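You operate a simulated robot arm through the tools that you are given. There is no shell and no other tool.

The job below is to be done with a simulated robot arm. You get a single attempt, and the scene is never put back.

JOB
Clear up after the set: zero the display, stack lever off, lever arm down and locked.
Fine: leave the display on and hang the red band back on the white peg.

Only the result counts: the job must be done as asked and must still hold three seconds after the hand-in. Knocking over, shifting, dropping, spilling or breaking anything else fails it.

ROBOT AND FRAMES
A 7-joint arm with a two-finger parallel gripper, fixed in place. Base frame: the origin is at the foot of the arm, x ahead of it, y to its left, z up. Lengths are in mm, angles in rad, forces in N, time in s.
With the tool pointing down near the work surface it reaches from about 100 to 860 mm from the base axis. Its first joint turns from -2.007 to 2.007 rad. Payload 3.91 kg.
Tool frame: the origin (TCP) lies between the finger pads and is the grasp point; the fingertips stand 30 mm ahead of it; z points along the fingers, y is the line along which they close. Largest opening 110 mm; finger width 20, thickness 10; the body of the gripper, 48 by 112 mm, starts 55 mm behind the TCP.
Orientation is told as [roll, pitch, yaw] about the base's x, y, z axes, in that order, counted from this pose: with the fingers straight down and closing along the base's y, the tool's x points along the base's -x, its y along +y and its z along -z.

CONTROLS
- The arm moves only by the tool send_rows. Its argument "moves" is a list of rows, each a list of 7 numbers: the shift along the base's x, y, z in cm, then the turn, a rotation vector about the base's x, y, z in rad, then the finger opening in cm, from 0 to 11. In form: [[tx, ty, tz, wx, wy, wz, fingers], ...]. A call has 1 to 20 rows; each row shifts and turns the commanded pose from where the row before left it. Rows are played at 5 a second. More than 50 mm and 0.15 rad between two rows, or a gripper value outside its range, and nothing of the call is played. A pose out of reach is approached as far as the arm can. The call stops where the force on the tool passes 90 N (or 10 N more than at its start, if that is more) or the arm is blocked; 0.2 s more then pass. The fingers move at their own pace (about 153 mm/s each) and stop on an object; they squeeze with about 21 N. The grip force told is the motor's: it shows also when the fingers shut on nothing. Time passes only in rows, and 0.2 s behind the last, so rows that do not move let the fingers close. The reply holds the time, the measured pose of the TCP, the force on the tool along the base axes, the opening and the grip force, in the units named above and with some noise, with the torque about the TCP (base axes, N m) and any sound that the robot's microphone picked up, and new pictures: "show" is both (left out), scene, wrist or none.
- Cameras (640 x 400 px; columns grow to the right, rows downward): "scene" is fixed at [400, 648.6, 1620.9]; the picture's right is [-0.84, -0.54, 0.00], its down [-0.32, 0.49, -0.81] and it looks along [0.44, -0.68, -0.58] (base axes); focal length 231 px, centre (320, 200). "wrist" rides on the gripper at [72, 17, -103] in the tool frame; the picture's right is [-0.23, 0.97, 0.00], its down [-0.76, -0.18, -0.62] and it looks along [-0.61, -0.14, 0.78] (tool axes); focal length 222 px, centre (320, 200). There is no depth. A picture from a camera that has moved, and an enlarged one, comes with that camera's place and axes in the base frame and with its lens.
- move_column(by): slides the trunk up (or, below 0, down) by that many mm; the arm rides with it, the base frame stays. It gives what a move gives, with no picture.
- enlarge(camera, box): a new picture of the part [left, top, right, bottom] of that camera's present view, enlarged. It takes no simulated time.
- sign_off(): hands the job in; it is judged then, once.

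Places have to be worked out from the pictures, the camera data and where the tool is seen. Open the gripper and draw the arm clear of the work before you hand the job in, unless the task says otherwise.

The tools are called after "Request:" as name(argument=value, ...) on one line, values as JSON. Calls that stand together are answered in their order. send_rows: Moves the arm, as the interface text tells. Its arguments: {"type":"object","properties":{"moves":{"type":"array"},"show":{"type":"string","enum":["both","scene","wrist","none"]}},"required":["moves"]} The other tools are called the same way: move_column (by) slides the trunk up or down; enlarge (camera, box) takes an enlarged picture of a part of a camera's view; sign_off () hands the job in.

At the start:

```text
time: 0.0
ee_pos: [552.5, 52.2, 1436.8]
orientation: [0.001, -0.001, 0.0]
ft_force: [0.7, -0.1, 0.5]
torque: [-0.02, 0.0, 0.03]
opening: 109.9
finger_force: 0.0
trunk travel left (down, up): [-875.0, 115.0]
```

scene: 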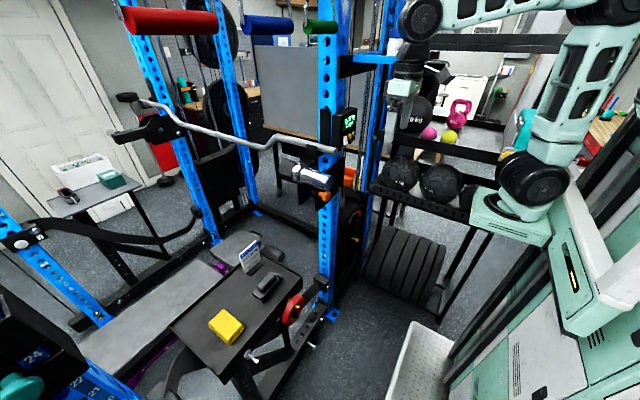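
wrist: 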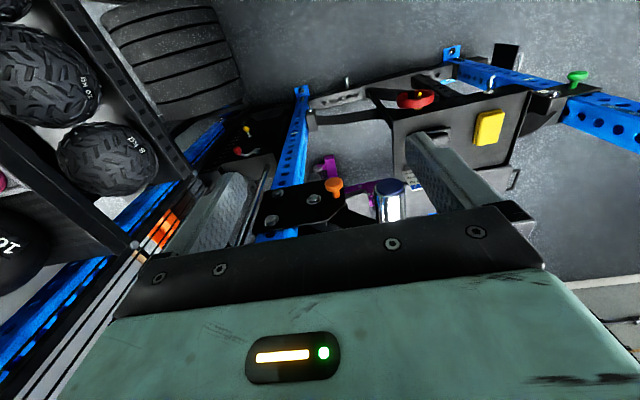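

I'll begin by studying the scene in detail: the display on the rack upright, the stack lever, the lever arm and the table.

Request:
enlarge(camera="scene", box=[270, 80, 400, 200])

Request:
enlarge(camera="scene", box=[160, 220, 360, 400])

Request:
enlarge(camera="scene", box=[0, 80, 220, 260])

Request:
enlarge(camera="wrist", box=[220, 40, 620, 240])

Request:
enlarge(camera="scene", box=[0, 180, 220, 400])

```text
3.33 times, centred on (335, 140) of scene
camera zoom: at [400.0, 648.6, 1620.9], right [-0.84, -0.54, 0.0], down [-0.32, 0.49, -0.81], along [0.44, -0.68, -0.58], focal length 770 px, centre (270, 400)
```

zoom: 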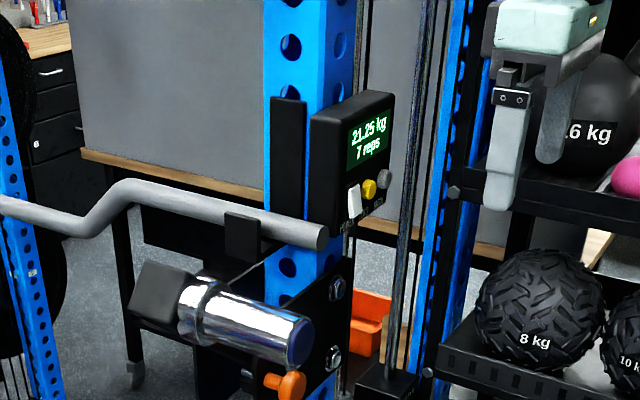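

```text
2.22 times, centred on (260, 310) of scene
camera zoom: at [400.0, 648.6, 1620.9], right [-0.84, -0.54, 0.0], down [-0.32, 0.49, -0.81], along [0.44, -0.68, -0.58], focal length 514 px, centre (453, -44)
```

zoom: 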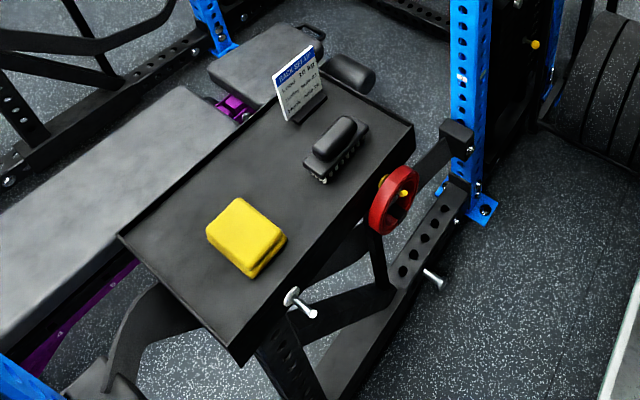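

```text
2.22 times, centred on (110, 170) of scene
camera zoom: at [400.0, 648.6, 1620.9], right [-0.84, -0.54, 0.0], down [-0.32, 0.49, -0.81], along [0.44, -0.68, -0.58], focal length 514 px, centre (787, 267)
```

zoom: 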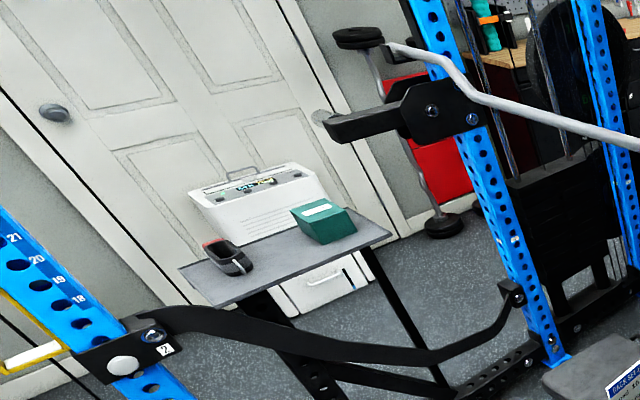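

```text
1.60 times, centred on (420, 140) of wrist
camera zoom: at [480.9, 70.8, 1539.0], right [0.23, 0.97, 0.0], down [0.76, -0.18, 0.62], along [0.61, -0.14, -0.78], focal length 355 px, centre (160, 296)
```

zoom: 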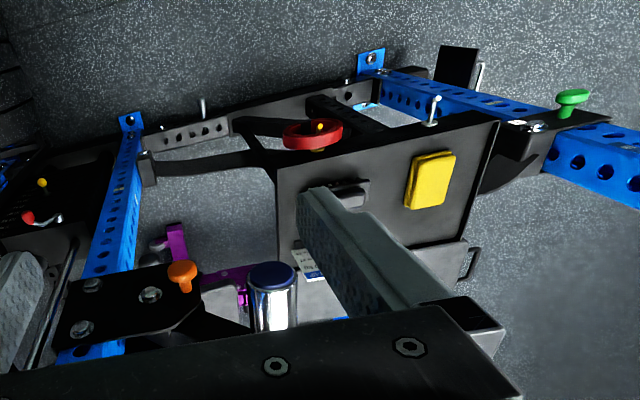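

```text
1.82 times, centred on (110, 290) of scene
camera zoom: at [400.0, 648.6, 1620.9], right [-0.84, -0.54, 0.0], down [-0.32, 0.49, -0.81], along [0.44, -0.68, -0.58], focal length 420 px, centre (702, 36)
```

zoom: 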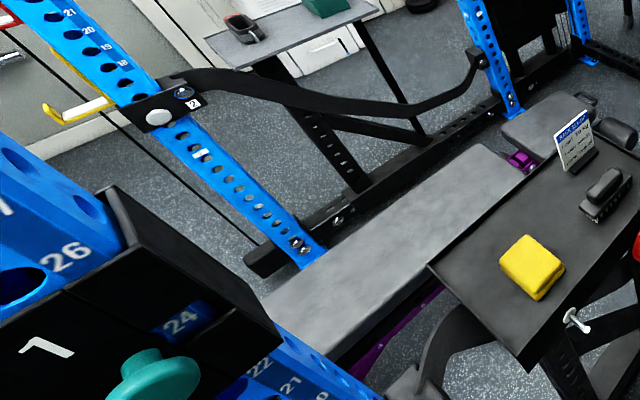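

The display shows 21.25 kg / 7 reps with several buttons; I need closer views of the button labels, the stack's levers, the lever arm and the red ring.

Request:
enlarge(camera="scene", box=[325, 100, 365, 160])

Request:
enlarge(camera="scene", box=[280, 140, 400, 240])

Request:
enlarge(camera="scene", box=[240, 280, 320, 370])

Request:
enlarge(camera="wrist", box=[220, 80, 280, 170])

Request:
enlarge(camera="scene", box=[230, 230, 300, 300])

Request:
enlarge(camera="scene", box=[0, 280, 120, 400])

Request:
enlarge(camera="scene", box=[340, 170, 400, 270])

```text
6.67 times, centred on (345, 130) of scene
camera zoom: at [400.0, 648.6, 1620.9], right [-0.84, -0.54, 0.0], down [-0.32, 0.49, -0.81], along [0.44, -0.68, -0.58], focal length 1540 px, centre (153, 667)
```

zoom: 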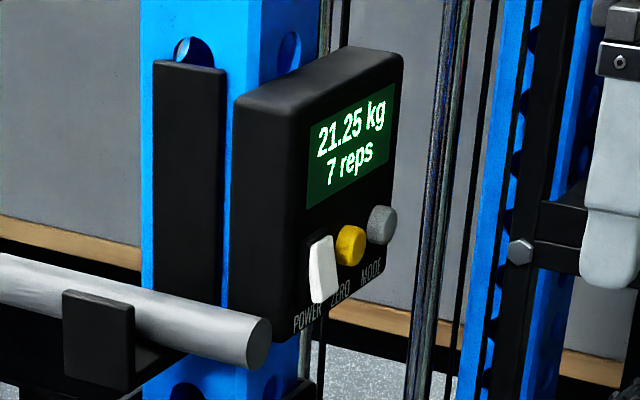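

```text
4.00 times, centred on (340, 190) of scene
camera zoom: at [400.0, 648.6, 1620.9], right [-0.84, -0.54, 0.0], down [-0.32, 0.49, -0.81], along [0.44, -0.68, -0.58], focal length 924 px, centre (240, 240)
```

zoom: 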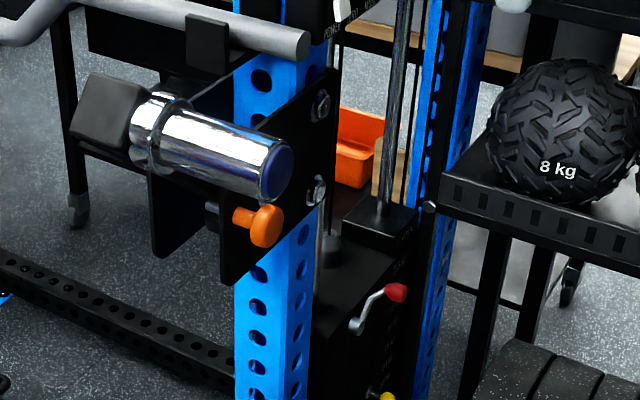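

```text
4.44 times, centred on (280, 325) of scene
camera zoom: at [400.0, 648.6, 1620.9], right [-0.84, -0.54, 0.0], down [-0.32, 0.49, -0.81], along [0.44, -0.68, -0.58], focal length 1027 px, centre (498, -356)
```

zoom: 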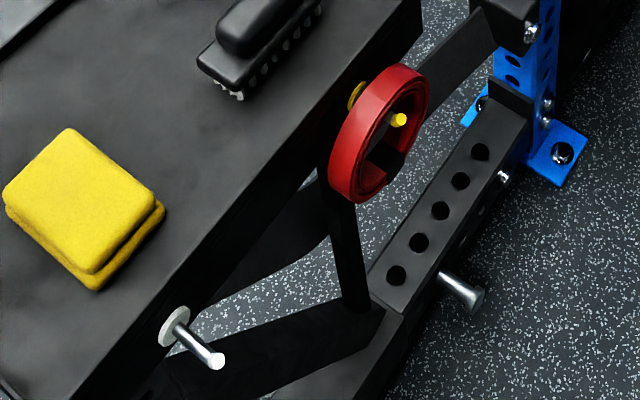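

```text
4.44 times, centred on (250, 125) of wrist
camera zoom: at [480.9, 70.8, 1539.0], right [0.23, 0.97, 0.0], down [0.76, -0.18, 0.62], along [0.61, -0.14, -0.78], focal length 987 px, centre (631, 533)
```

zoom: 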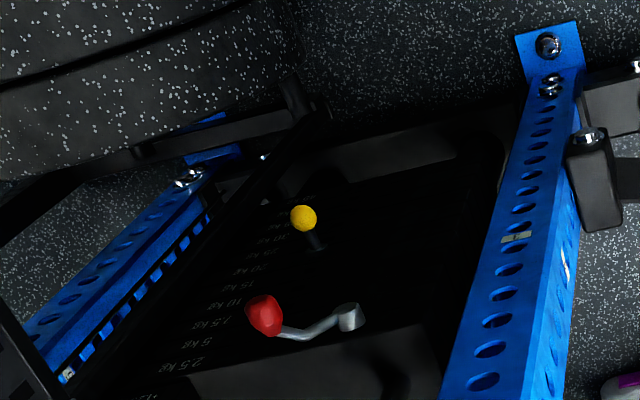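

```text
5.71 times, centred on (265, 265) of scene
camera zoom: at [400.0, 648.6, 1620.9], right [-0.84, -0.54, 0.0], down [-0.32, 0.49, -0.81], along [0.44, -0.68, -0.58], focal length 1320 px, centre (634, -171)
```

zoom: 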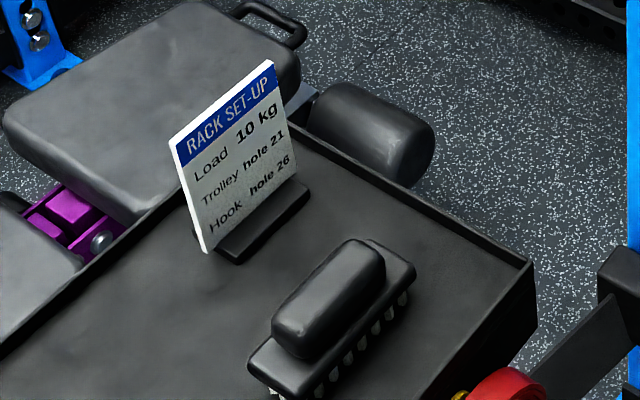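

```text
3.33 times, centred on (60, 340) of scene
camera zoom: at [400.0, 648.6, 1620.9], right [-0.84, -0.54, 0.0], down [-0.32, 0.49, -0.81], along [0.44, -0.68, -0.58], focal length 770 px, centre (1187, -267)
```

zoom: 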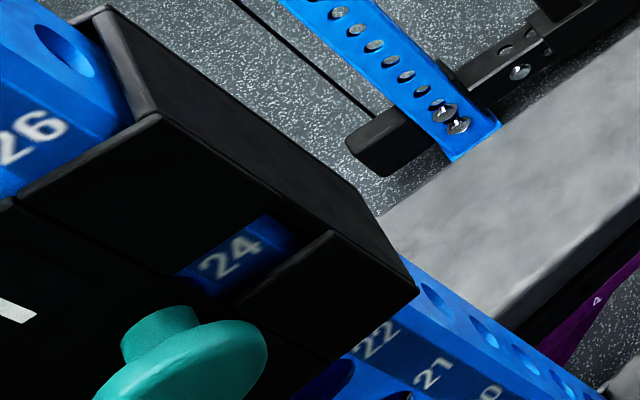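

```text
4.00 times, centred on (370, 220) of scene
camera zoom: at [400.0, 648.6, 1620.9], right [-0.84, -0.54, 0.0], down [-0.32, 0.49, -0.81], along [0.44, -0.68, -0.58], focal length 924 px, centre (120, 120)
```

zoom: 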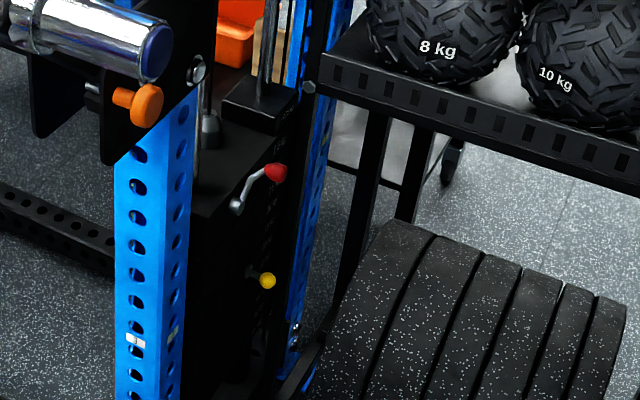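

POWER/ZERO/MODE labels are visible (ZERO is the yellow button). The red band hangs on the yellow peg, and the white-collared peg is empty. Now a closer look at the lever arm bracket and the stack lever from the wrist camera.

Request:
enlarge(camera="wrist", box=[240, 150, 440, 260])

Request:
enlarge(camera="scene", box=[280, 150, 340, 210])

Request:
enlarge(camera="wrist", box=[380, 60, 540, 180])

Request:
enlarge(camera="scene", box=[350, 190, 400, 250])

Request:
enlarge(camera="scene", box=[100, 70, 260, 170])

Request:
enlarge(camera="scene", box=[280, 60, 440, 260])

```text
3.20 times, centred on (340, 205) of wrist
camera zoom: at [480.9, 70.8, 1539.0], right [0.23, 0.97, 0.0], down [0.76, -0.18, 0.62], along [0.61, -0.14, -0.78], focal length 711 px, centre (256, 184)
```

zoom: 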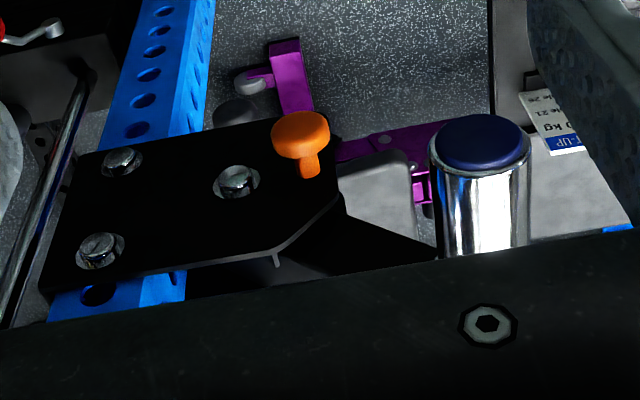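

```text
6.67 times, centred on (310, 180) of scene
camera zoom: at [400.0, 648.6, 1620.9], right [-0.84, -0.54, 0.0], down [-0.32, 0.49, -0.81], along [0.44, -0.68, -0.58], focal length 1540 px, centre (387, 333)
```

zoom: 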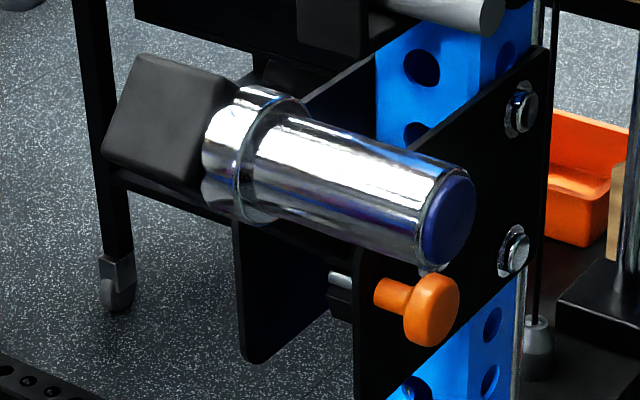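

```text
3.33 times, centred on (460, 120) of wrist
camera zoom: at [480.9, 70.8, 1539.0], right [0.23, 0.97, 0.0], down [0.76, -0.18, 0.62], along [0.61, -0.14, -0.78], focal length 740 px, centre (-147, 467)
```

zoom: 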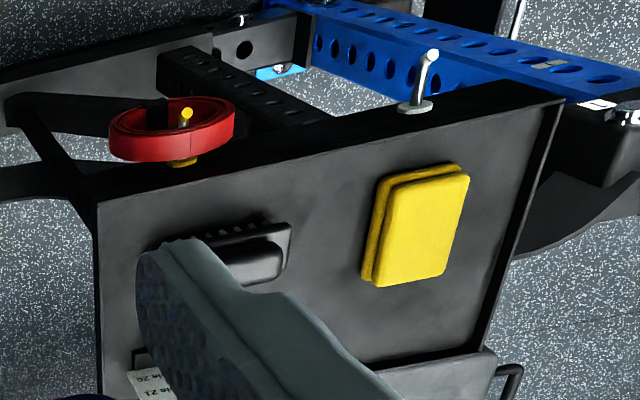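

```text
6.67 times, centred on (375, 220) of scene
camera zoom: at [400.0, 648.6, 1620.9], right [-0.84, -0.54, 0.0], down [-0.32, 0.49, -0.81], along [0.44, -0.68, -0.58], focal length 1540 px, centre (-47, 67)
```

zoom: 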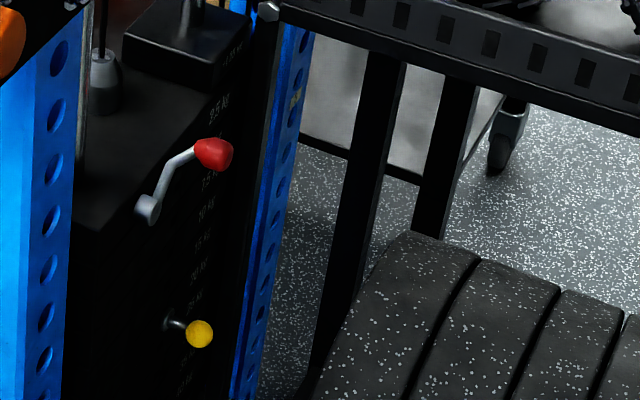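

```text
4.00 times, centred on (180, 120) of scene
camera zoom: at [400.0, 648.6, 1620.9], right [-0.84, -0.54, 0.0], down [-0.32, 0.49, -0.81], along [0.44, -0.68, -0.58], focal length 924 px, centre (880, 520)
```

zoom: 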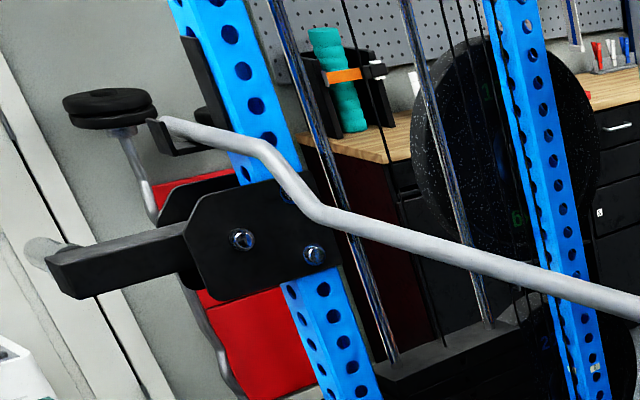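

```text
2.00 times, centred on (360, 160) of scene
camera zoom: at [400.0, 648.6, 1620.9], right [-0.84, -0.54, 0.0], down [-0.32, 0.49, -0.81], along [0.44, -0.68, -0.58], focal length 462 px, centre (240, 280)
```

zoom: 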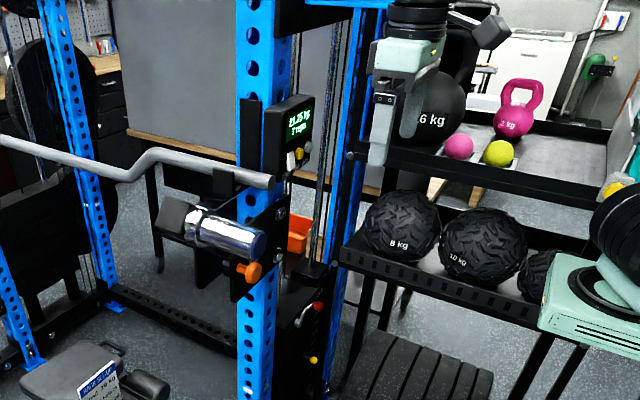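

The scene decodes well: the sleeve tip of the raised lever arm is near (702,133,1258), the arm pivot near (800,-15,1130), an orange pin knob near (769,37,1128), ZERO near (770,-129,1305), the stack lever's red knob near (745,-270,855), the yellow peg tip near (707,320,838) and the white peg tip near (709,518,838). I'll back off and tilt the wrist for a level view of the bracket.

Request:
send_rows(moves=[[-2, 3, -1.6, 0, -0.12, 0, 11], [-2, 3, -1.6, 0, -0.12, 0, 11], [-2, 3, -1.6, 0, -0.12, 0, 11], [-2, 3, -1.6, 0, -0.12, 0, 11], [-2, 3, -1.6, 0, -0.12, 0, 11], [0, 0, 0, 0, 0, 0, 0]], show="both")

```text
time: 1.4
ee_pos: [454.3, 202.5, 1355.7]
orientation: [0.001, -0.602, 0.003]
ft_force: [-0.2, -0.6, -0.4]
torque: [0.04, 0.0, -0.04]
opening: 0.0
finger_force: 9.7
trunk travel left (down, up): [-875.0, 115.0]
camera wrist: at [335.6, 220.3, 1398.9], right [0.19, 0.97, 0.13], down [0.28, -0.18, 0.94], along [0.94, -0.14, -0.3], focal length 222 px, centre (320, 200)
```

scene: 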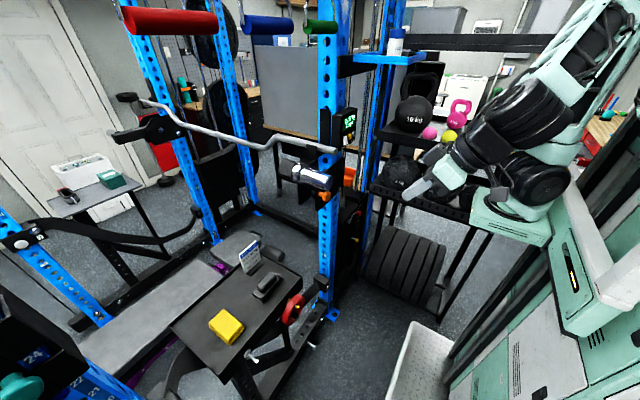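
wrist: 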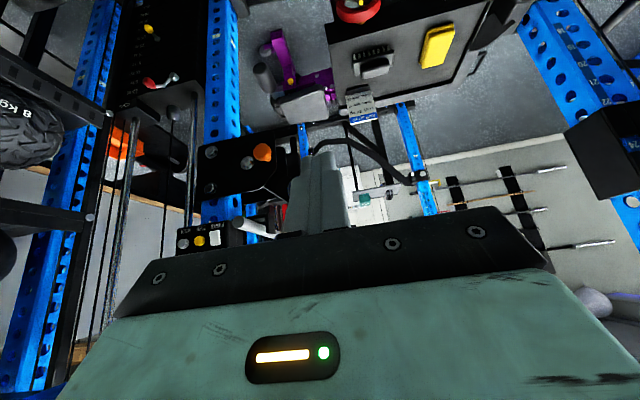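

The wrist picture is upside down (image down is world up), with the bracket and the display visible left of centre. I'll zoom into the stack and the bracket.

Request:
enlarge(camera="wrist", box=[100, 0, 220, 130])

Request:
enlarge(camera="wrist", box=[170, 110, 350, 260])

Request:
enlarge(camera="wrist", box=[320, 0, 480, 130])

```text
3.08 times, centred on (160, 65) of wrist
camera zoom: at [335.6, 220.3, 1398.9], right [0.19, 0.97, 0.13], down [0.28, -0.18, 0.94], along [0.94, -0.14, -0.3], focal length 684 px, centre (812, 615)
```

zoom: 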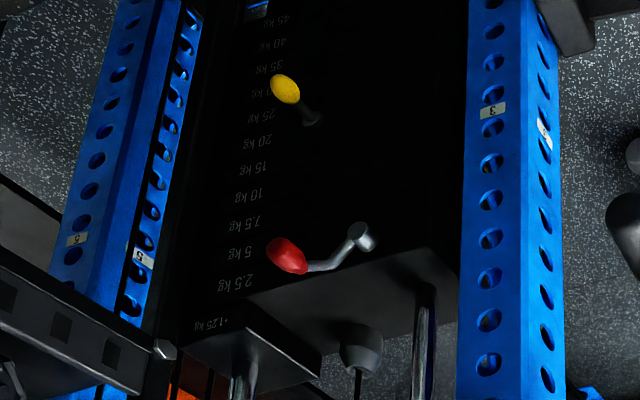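

```text
2.67 times, centred on (260, 185) of wrist
camera zoom: at [335.6, 220.3, 1398.9], right [0.19, 0.97, 0.13], down [0.28, -0.18, 0.94], along [0.94, -0.14, -0.3], focal length 592 px, centre (480, 240)
```

zoom: 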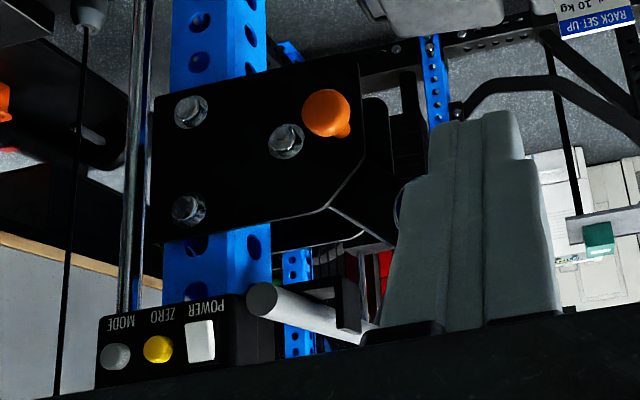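

```text
3.08 times, centred on (400, 65) of wrist
camera zoom: at [335.6, 220.3, 1398.9], right [0.19, 0.97, 0.13], down [0.28, -0.18, 0.94], along [0.94, -0.14, -0.3], focal length 684 px, centre (74, 615)
```

zoom: 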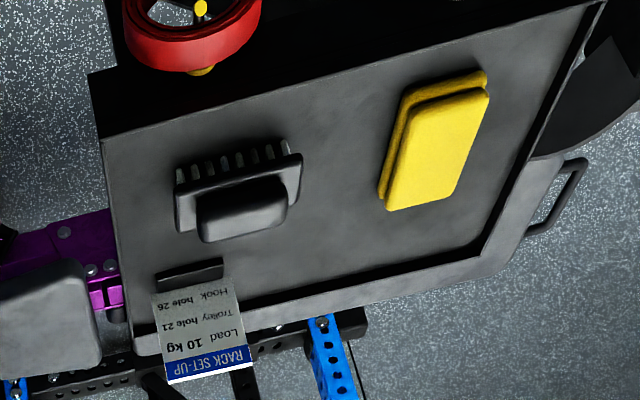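

ZERO works out at about (765,-118,1307), facing the robot along -x. I'll swing the tool horizontal (fingers closed, pointing +x) to a standoff in front of the display, and check the picture before pressing.

Request:
send_rows(moves=[[1.9, -4, -0.6, 0, -0.121, 0, 0], [1.9, -4, -0.6, 0, -0.121, 0, 0], [1.9, -4, -0.6, 0, -0.121, 0, 0], [1.9, -4, -0.6, 0, -0.121, 0, 0], [1.9, -4, -0.6, 0, -0.121, 0, 0], [1.9, -4, -0.6, 0, -0.121, 0, 0], [1.9, -4, -0.6, 0, -0.121, 0, 0], [1.9, -4, -0.7, 0, -0.121, 0, 0], [0, 0, 0, 0, 0, 0, 0]], show="both")

```text
time: 3.4
ee_pos: [689.7, -45.0, 1367.3]
orientation: [0.382, -1.571, -0.381]
ft_force: [0.2, 0.0, 0.6]
torque: [0.03, 0.03, -0.02]
opening: 0.0
finger_force: 21.0
out of reach, approached as far as the arm can: row 4, 5, 6, 7, 8
trunk travel left (down, up): [-875.0, 115.0]
camera wrist: at [586.1, -28.0, 1293.5], right [0.0, 0.97, 0.23], down [-0.62, -0.18, 0.76], along [0.78, -0.14, 0.61], focal length 222 px, centre (320, 200)
```

scene: 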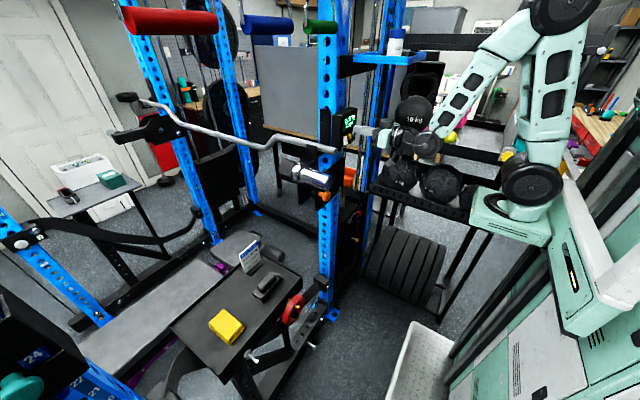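
wrist: 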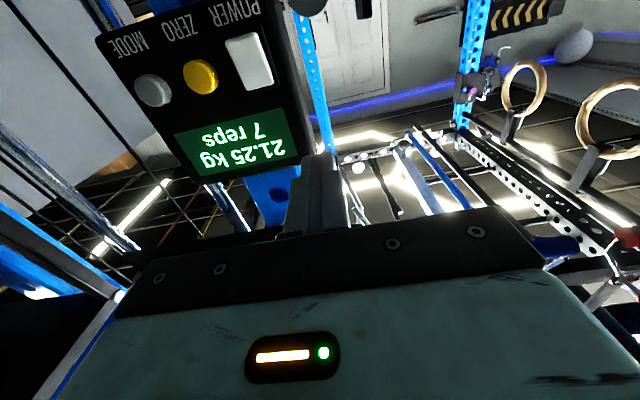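

The reply says the standoff pose was out of reach (too close in for a level tool), and the arm settled at (690,-45,1367). The display is clear in front. I'll probe with a small step to learn where the commanded pose now is.

Request:
send_rows(moves=[[-1, 0, 0, 0, 0, 0, 0]], show="none")

Request:
enlarge(camera="wrist", box=[80, 0, 340, 200])

```text
time: 3.8
ee_pos: [688.4, -43.2, 1367.5]
orientation: [0.015, -1.569, -0.017]
ft_force: [-0.7, -0.6, 0.8]
torque: [-0.03, 0.03, -0.02]
opening: 0.1
finger_force: 21.4
out of reach, approached as far as the arm can: row 1
trunk travel left (down, up): [-875.0, 115.0]
```

```text
2.00 times, centred on (210, 100) of wrist
camera zoom: at [584.7, -25.0, 1295.4], right [0.0, 0.97, 0.23], down [-0.62, -0.18, 0.76], along [0.78, -0.14, 0.6], focal length 444 px, centre (540, 400)
```

zoom: 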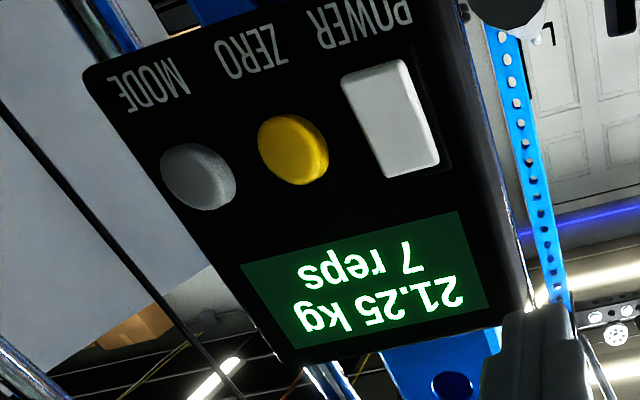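

The commanded pose is still ambiguous; a step forward in +x is safe here since the fingers are beside the display box, so I'll use that as a test.

Request:
send_rows(moves=[[2, 0, 0, 0, 0, 0, 0]], show="none")

```text
time: 4.2
ee_pos: [707.3, -42.2, 1367.4]
orientation: [0.156, -1.566, -0.156]
ft_force: [-0.5, -0.2, -0.2]
torque: [0.02, 0.03, 0.02]
opening: 0.0
finger_force: 20.9
trunk travel left (down, up): [-875.0, 115.0]
```

Good: the commanded pose is clipped to where the arm actually got, and it now tracks at (707,-42,1367). Re-triangulation gives ZERO at (764,-117,1305), with POWER and MODE 40 mm to either side, so I'll shift sideways in front of the screen and then lower to the ZERO row.

Request:
send_rows(moves=[[0, -3.75, 0, 0, 0, 0, 0], [0, -3.75, 0, 0, 0, 0, 0], [0, 0, -3.1, 0, 0, 0, 0], [0, 0, -3.1, 0, 0, 0, 0], [0, 0, 0, 0, 0, 0, 0]], show="both")

```text
time: 5.4
ee_pos: [707.1, -47.1, 1309.4]
orientation: [-0.08, -1.555, 0.073]
ft_force: [-0.6, -0.4, -0.3]
torque: [0.02, -0.03, 0.01]
opening: 0.3
finger_force: 20.8
out of reach, approached as far as the arm can: row 1, 2, 4
trunk travel left (down, up): [-875.0, 115.0]
camera wrist: at [603.0, -27.6, 1238.2], right [0.01, 0.97, 0.23], down [-0.61, -0.17, 0.77], along [0.79, -0.15, 0.6], focal length 222 px, centre (320, 200)
```

scene: 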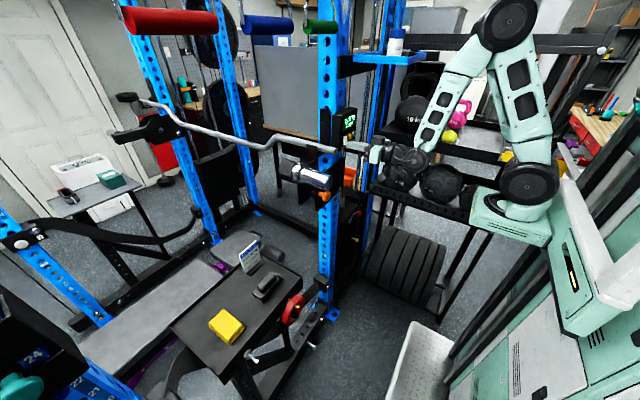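
wrist: 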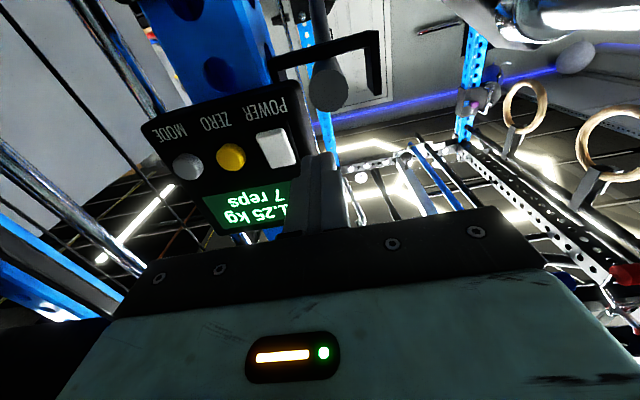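

Moving to -y is blocked by a joint limit in this folded posture (the forearm points steeply down). Lowering the trunk should straighten the wrist, so I'll first raise the tool clear above, and then lower the column.

Request:
send_rows(moves=[[-1, 0, 4, 0, 0, 0, 0], [-1, 0, 4, 0, 0, 0, 0], [-1, 0, 4, 0, 0, 0, 0], [-1, 0, 4, 0, 0, 0, 0], [0, 0, 4, 0, 0, 0, 0], [0, 0, 4, 0, 0, 0, 0]], show="scene")

```text
time: 6.8
ee_pos: [666.9, -45.2, 1550.1]
orientation: [0.07, -1.568, -0.07]
ft_force: [0.0, 0.7, 0.2]
torque: [0.01, -0.03, -0.02]
opening: 0.0
finger_force: 21.0
trunk travel left (down, up): [-875.0, 115.0]
```

scene: 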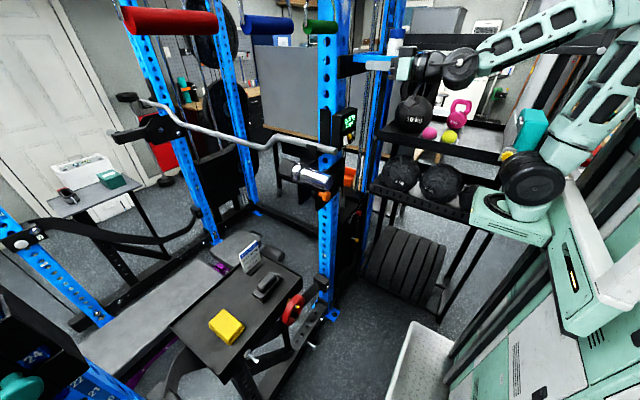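

Let me check the light-blue shelf with the bottle near the tool before moving the trunk.

Request:
enlarge(camera="scene", box=[320, 10, 460, 100])

Request:
enlarge(camera="wrist", box=[0, 0, 640, 400])

```text
4.44 times, centred on (390, 55) of scene
camera zoom: at [400.0, 648.6, 1620.9], right [-0.84, -0.54, 0.0], down [-0.32, 0.49, -0.81], along [0.44, -0.68, -0.58], focal length 1027 px, centre (9, 844)
```

zoom: 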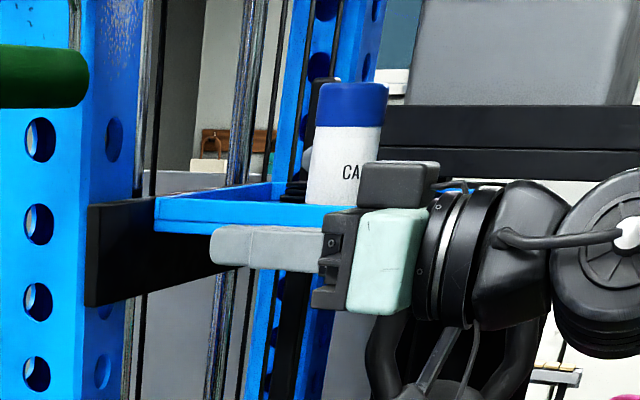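

```text
1.00 times, centred on (320, 200) of wrist (not enlarged: the box is as wide or as high as the picture)
camera zoom: at [563.9, -27.4, 1476.4], right [0.0, 0.97, 0.23], down [-0.62, -0.18, 0.76], along [0.78, -0.14, 0.6], focal length 222 px, centre (320, 200)
```

zoom: 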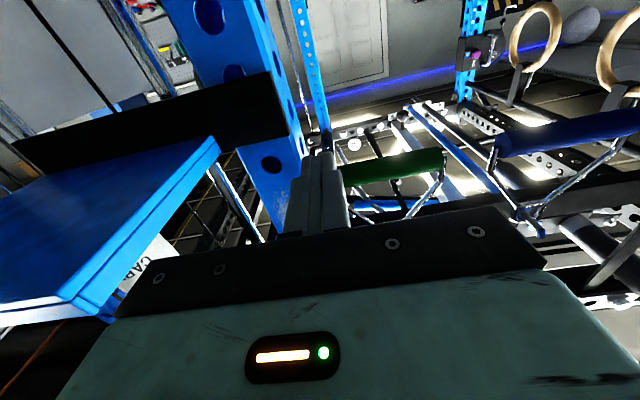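

The shelf with the chalk bottle lies at y < -165, z ≈ 1550, so I must keep the arm below or clear of it. Lowering straight down is clear, so I drop the trunk by 250 mm.

Request:
move_column(by=-250)

```text
time: 9.4
ee_pos: [668.0, -44.3, 1298.9]
orientation: [0.003, -1.565, -0.001]
ft_force: [-0.5, 0.0, 0.7]
torque: [0.0, -0.04, -0.01]
opening: 0.1
finger_force: 21.1
trunk travel left (down, up): [-625.0, 365.0]
```

The trunk came down cleanly with the TCP at (668,-44,1299). Now I shift in -y toward the ZERO column with a small z correction.

Request:
send_rows(moves=[[0, -2.5, 0.2, 0, 0, 0, 0], [0, -2.5, 0.2, 0, 0, 0, 0], [0, -2.3, 0.2, 0, 0, 0, 0], [0, 0, 0, 0, 0, 0, 0]], show="both")

```text
time: 10.4
ee_pos: [670.4, -115.5, 1302.7]
orientation: [-0.141, -1.566, 0.138]
ft_force: [-0.3, -0.8, 0.2]
torque: [-0.02, 0.02, -0.03]
opening: 0.0
finger_force: 21.5
out of reach, approached as far as the arm can: row 3
trunk travel left (down, up): [-625.0, 365.0]
camera wrist: at [568.3, -97.5, 1231.1], right [0.0, 0.97, 0.23], down [-0.62, -0.17, 0.76], along [0.78, -0.14, 0.6], focal length 222 px, centre (320, 200)
```

scene: 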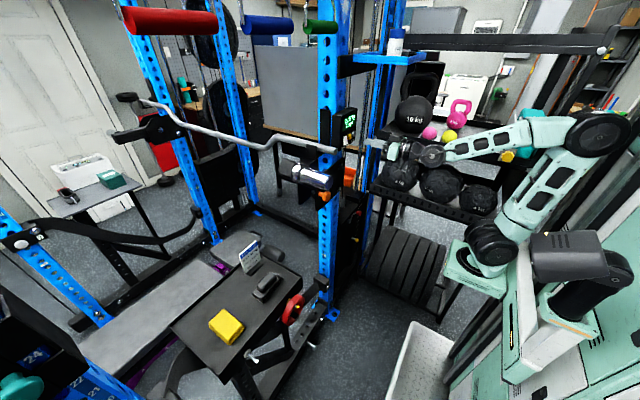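
wrist: 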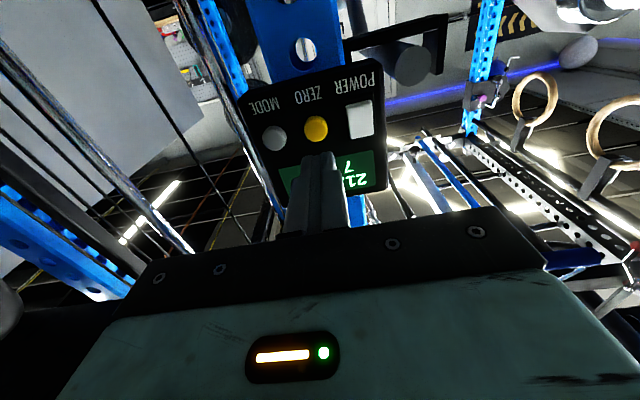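

The camera confirms ZERO at about (764,-118,1303), and the fingertips are in line at y=-115.5, z=1303. I advance in +x to just short of it.

Request:
send_rows(moves=[[3, -0.1, 0, 0, 0, 0, 0], [2, -0.1, 0, 0, 0, 0, 0], [0, 0, 0, 0, 0, 0, 0]], show="both")

Request:
enlarge(camera="wrist", box=[230, 40, 400, 220])

Request:
enlarge(camera="scene", box=[320, 100, 400, 165])

```text
time: 11.2
ee_pos: [720.9, -118.1, 1303.6]
orientation: [-0.1, -1.567, 0.098]
ft_force: [0.2, -0.1, -0.3]
torque: [0.0, -0.01, 0.01]
opening: 0.0
finger_force: 20.7
trunk travel left (down, up): [-625.0, 365.0]
camera wrist: at [617.8, -100.6, 1230.8], right [0.0, 0.97, 0.23], down [-0.62, -0.18, 0.76], along [0.78, -0.14, 0.6], focal length 222 px, centre (320, 200)
```

scene: 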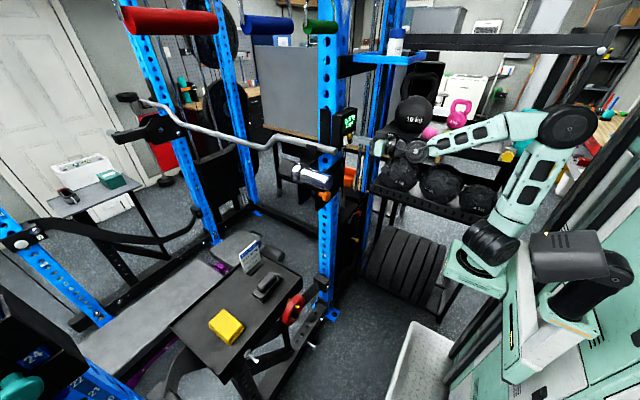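
wrist: 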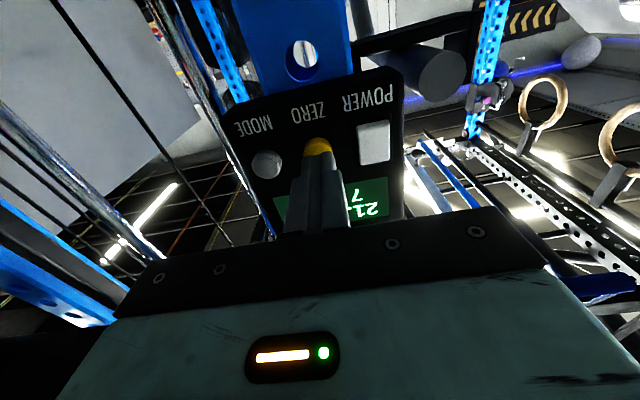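

```text
2.22 times, centred on (315, 130) of wrist
camera zoom: at [617.8, -100.6, 1230.8], right [0.0, 0.97, 0.23], down [-0.62, -0.18, 0.76], along [0.78, -0.14, 0.6], focal length 494 px, centre (331, 356)
```

zoom: 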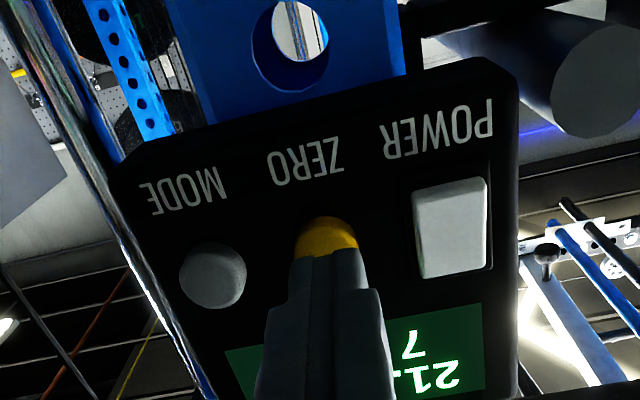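

```text
6.15 times, centred on (360, 132) of scene
camera zoom: at [400.0, 648.6, 1620.9], right [-0.84, -0.54, 0.0], down [-0.32, 0.49, -0.81], along [0.44, -0.68, -0.58], focal length 1422 px, centre (74, 615)
```

zoom: 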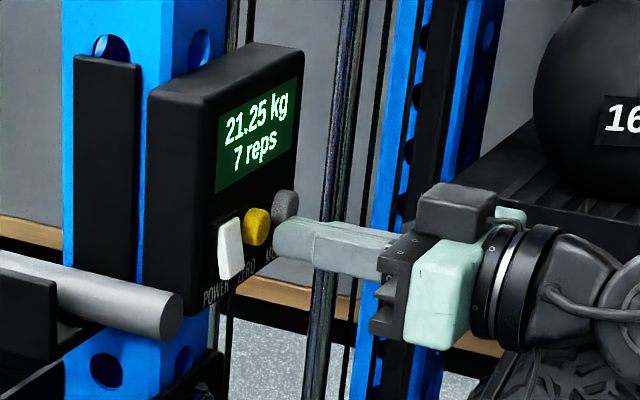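

Fingertips are lined up on ZERO with about 13 mm to go, clear of POWER and MODE. I push in gently.

Request:
send_rows(moves=[[0.8, 0, 0, 0, 0, 0, 0], [0.4, 0, 0, 0, 0, 0, 0], [0.3, 0, 0, 0, 0, 0, 0]], show="scene")

Request:
enlarge(camera="scene", box=[320, 100, 400, 165])

```text
time: 12.0
ee_pos: [736.6, -117.8, 1304.3]
orientation: [-0.053, -1.566, 0.055]
ft_force: [-2.5, -0.1, 0.2]
torque: [0.03, 0.01, -0.03]
opening: 0.0
finger_force: 21.1
trunk travel left (down, up): [-625.0, 365.0]
```

scene: 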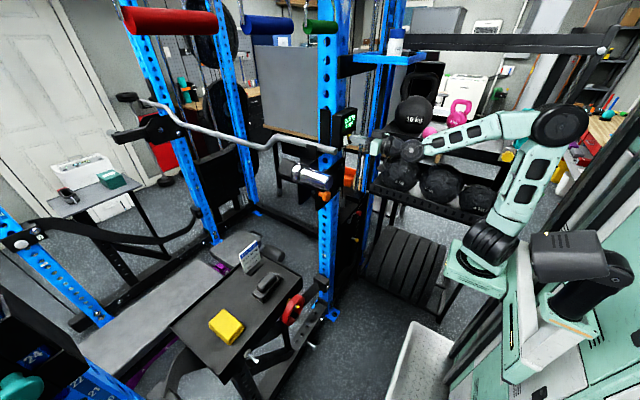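

```text
6.15 times, centred on (360, 132) of scene
camera zoom: at [400.0, 648.6, 1620.9], right [-0.84, -0.54, 0.0], down [-0.32, 0.49, -0.81], along [0.44, -0.68, -0.58], focal length 1422 px, centre (74, 615)
```

zoom: 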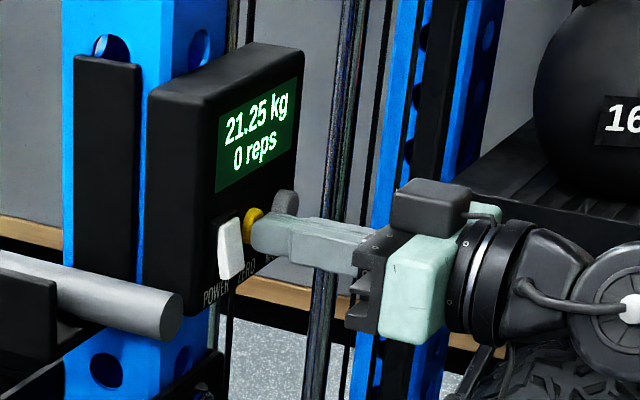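

The press registered: the display now reads "21.25 kg / 0 reps" and is still on. I'll withdraw straight back and check that it holds.

Request:
send_rows(moves=[[-1.5, 0, 0, 0, 0, 0, 0], [-3, 0, 0, 0, 0, 0, 0], [0, 0, 0, 0, 0, 0, 0]], show="none")

Request:
enlarge(camera="scene", box=[320, 100, 400, 165])

Request:
enlarge(camera="wrist", box=[200, 0, 640, 220])

```text
time: 12.8
ee_pos: [690.9, -117.0, 1301.6]
orientation: [-0.155, -1.568, 0.155]
ft_force: [0.7, 0.6, -0.1]
torque: [0.0, -0.04, 0.01]
opening: 0.0
finger_force: 21.2
trunk travel left (down, up): [-625.0, 365.0]
```

```text
6.15 times, centred on (360, 132) of scene
camera zoom: at [400.0, 648.6, 1620.9], right [-0.84, -0.54, 0.0], down [-0.32, 0.49, -0.81], along [0.44, -0.68, -0.58], focal length 1422 px, centre (74, 615)
```

zoom: 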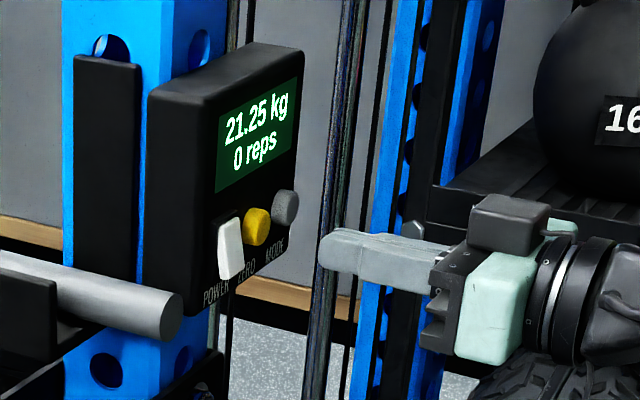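

```text
1.45 times, centred on (420, 110) of wrist
camera zoom: at [587.5, -99.9, 1230.1], right [0.0, 0.97, 0.23], down [-0.62, -0.18, 0.76], along [0.78, -0.14, 0.6], focal length 323 px, centre (174, 331)
```

zoom: 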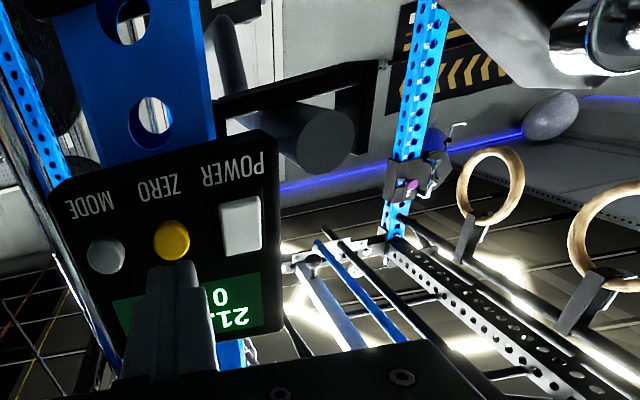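

ZERO done (0 reps, display on); I'll recheck it at the end. Next the stack lever near (745,-270,855): the column below this position is clear, so I lower the trunk by 400 mm to look at it closely.

Request:
move_column(by=-400)

Request:
enlarge(camera="wrist", box=[0, 0, 320, 220])

Request:
enlarge(camera="scene", box=[240, 120, 560, 340])

```text
time: 16.6
ee_pos: [691.0, -117.6, 902.2]
orientation: [-0.021, -1.566, 0.021]
ft_force: [-0.7, -0.8, -0.4]
torque: [-0.01, 0.0, 0.0]
opening: 0.0
finger_force: 20.6
trunk travel left (down, up): [-225.0, 765.0]
```

```text
1.82 times, centred on (160, 110) of wrist
camera zoom: at [587.5, -99.8, 830.2], right [0.0, 0.97, 0.23], down [-0.62, -0.18, 0.76], along [0.78, -0.14, 0.6], focal length 404 px, centre (611, 364)
```

zoom: 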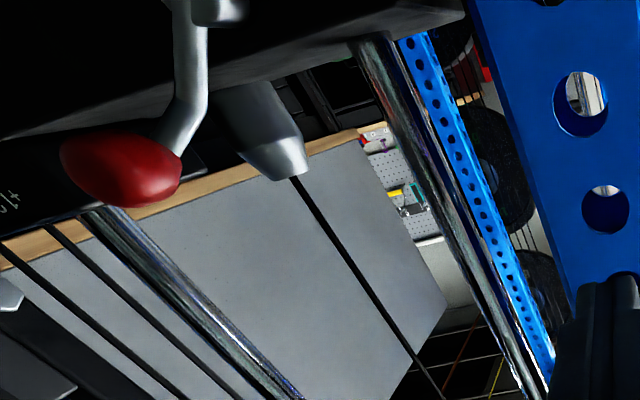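

```text
1.82 times, centred on (400, 230) of scene
camera zoom: at [400.0, 648.6, 1620.9], right [-0.84, -0.54, 0.0], down [-0.32, 0.49, -0.81], along [0.44, -0.68, -0.58], focal length 420 px, centre (174, 146)
```

zoom: 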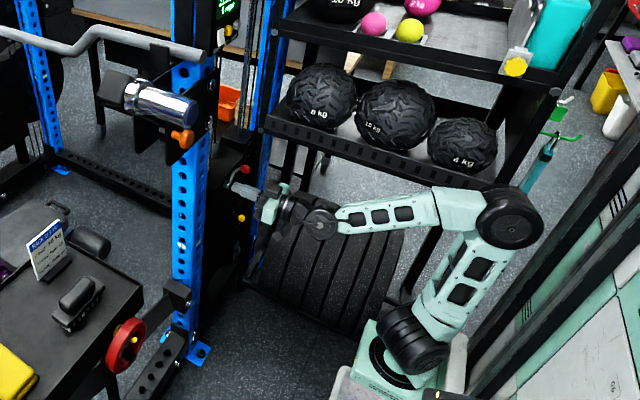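

The camera is looking steeply up past the lever. I'll tilt the tool back down a bit and back off to see the lever's face plate and any labels.

Request:
send_rows(moves=[[-1, -1.5, 0, 0, 0.12, 0, 0], [-1, -1.5, 0, 0, 0.12, 0, 0], [-1, -1.5, 0, 0, 0.12, 0, 0], [-1, -1.5, 0, 0, 0.12, 0, 0], [-1, -1.5, 0, 0, 0.12, 0, 0], [0, 0, 0, 0, 0, 0, 0]], show="wrist")

Request:
enlarge(camera="wrist", box=[120, 20, 340, 180])

```text
time: 18.0
ee_pos: [646.1, -190.4, 902.4]
orientation: [0.001, -0.968, 0.0]
ft_force: [0.5, 0.2, 0.3]
torque: [-0.01, 0.02, 0.01]
opening: 0.0
finger_force: 20.9
out of reach, approached as far as the arm can: row 2
trunk travel left (down, up): [-225.0, 765.0]
camera wrist: at [519.9, -173.5, 900.6], right [0.13, 0.97, 0.19], down [-0.08, -0.18, 0.98], along [0.99, -0.14, 0.06], focal length 222 px, centre (320, 200)
```

wrist: 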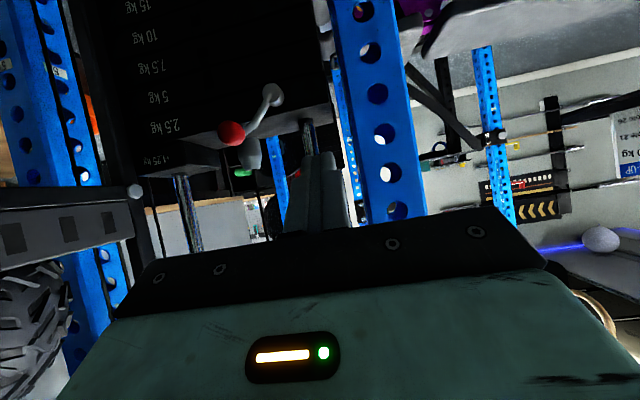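

```text
2.50 times, centred on (230, 100) of wrist
camera zoom: at [519.9, -173.5, 900.6], right [0.13, 0.97, 0.19], down [-0.08, -0.18, 0.98], along [0.99, -0.14, 0.06], focal length 555 px, centre (545, 450)
```

zoom: 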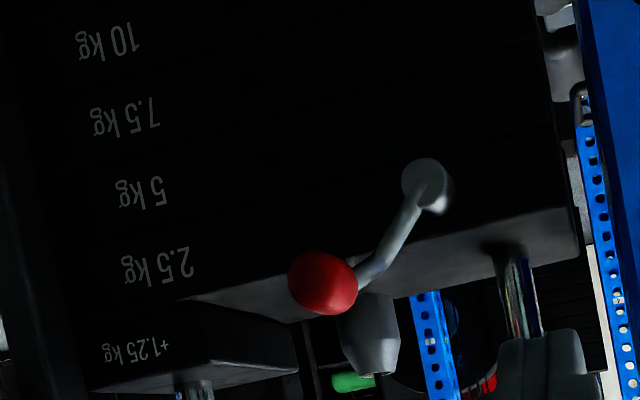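

No ON/OFF labels seen yet; let me enlarge the lever area further.

Request:
enlarge(camera="wrist", box=[200, 60, 320, 150])

Request:
enlarge(camera="wrist", box=[220, 30, 330, 110])

Request:
enlarge(camera="scene", box=[340, 195, 385, 240])

```text
4.44 times, centred on (260, 105) of wrist
camera zoom: at [519.9, -173.5, 900.6], right [0.13, 0.97, 0.19], down [-0.08, -0.18, 0.98], along [0.99, -0.14, 0.06], focal length 987 px, centre (587, 622)
```

zoom: 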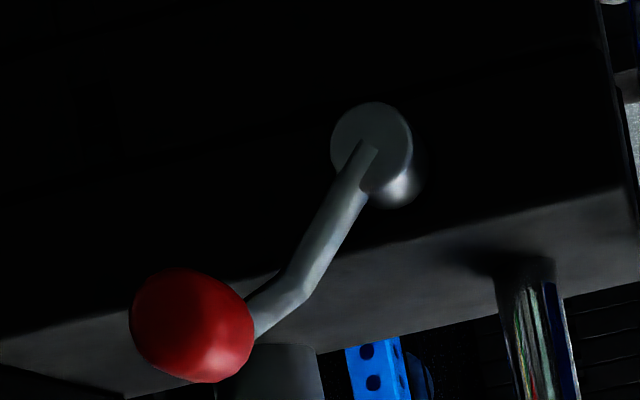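

```text
5.00 times, centred on (275, 70) of wrist
camera zoom: at [519.9, -173.5, 900.6], right [0.13, 0.97, 0.19], down [-0.08, -0.18, 0.98], along [0.99, -0.14, 0.06], focal length 1111 px, centre (545, 850)
```

zoom: 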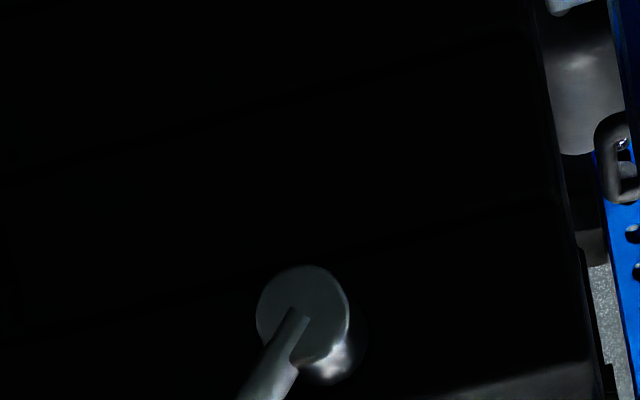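

```text
8.89 times, centred on (362, 218) of scene
camera zoom: at [400.0, 648.6, 1620.9], right [-0.84, -0.54, 0.0], down [-0.32, 0.49, -0.81], along [0.44, -0.68, -0.58], focal length 2054 px, centre (-58, 44)
```

zoom: 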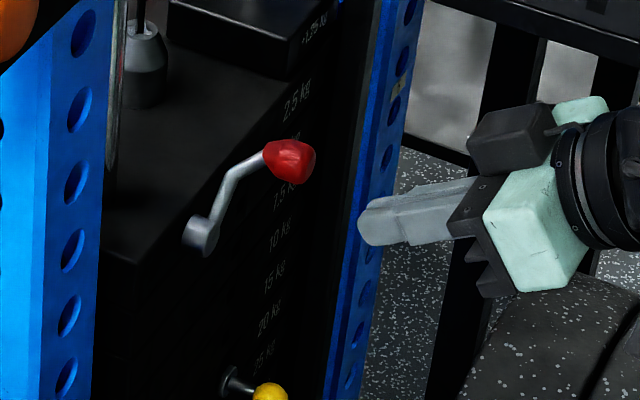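

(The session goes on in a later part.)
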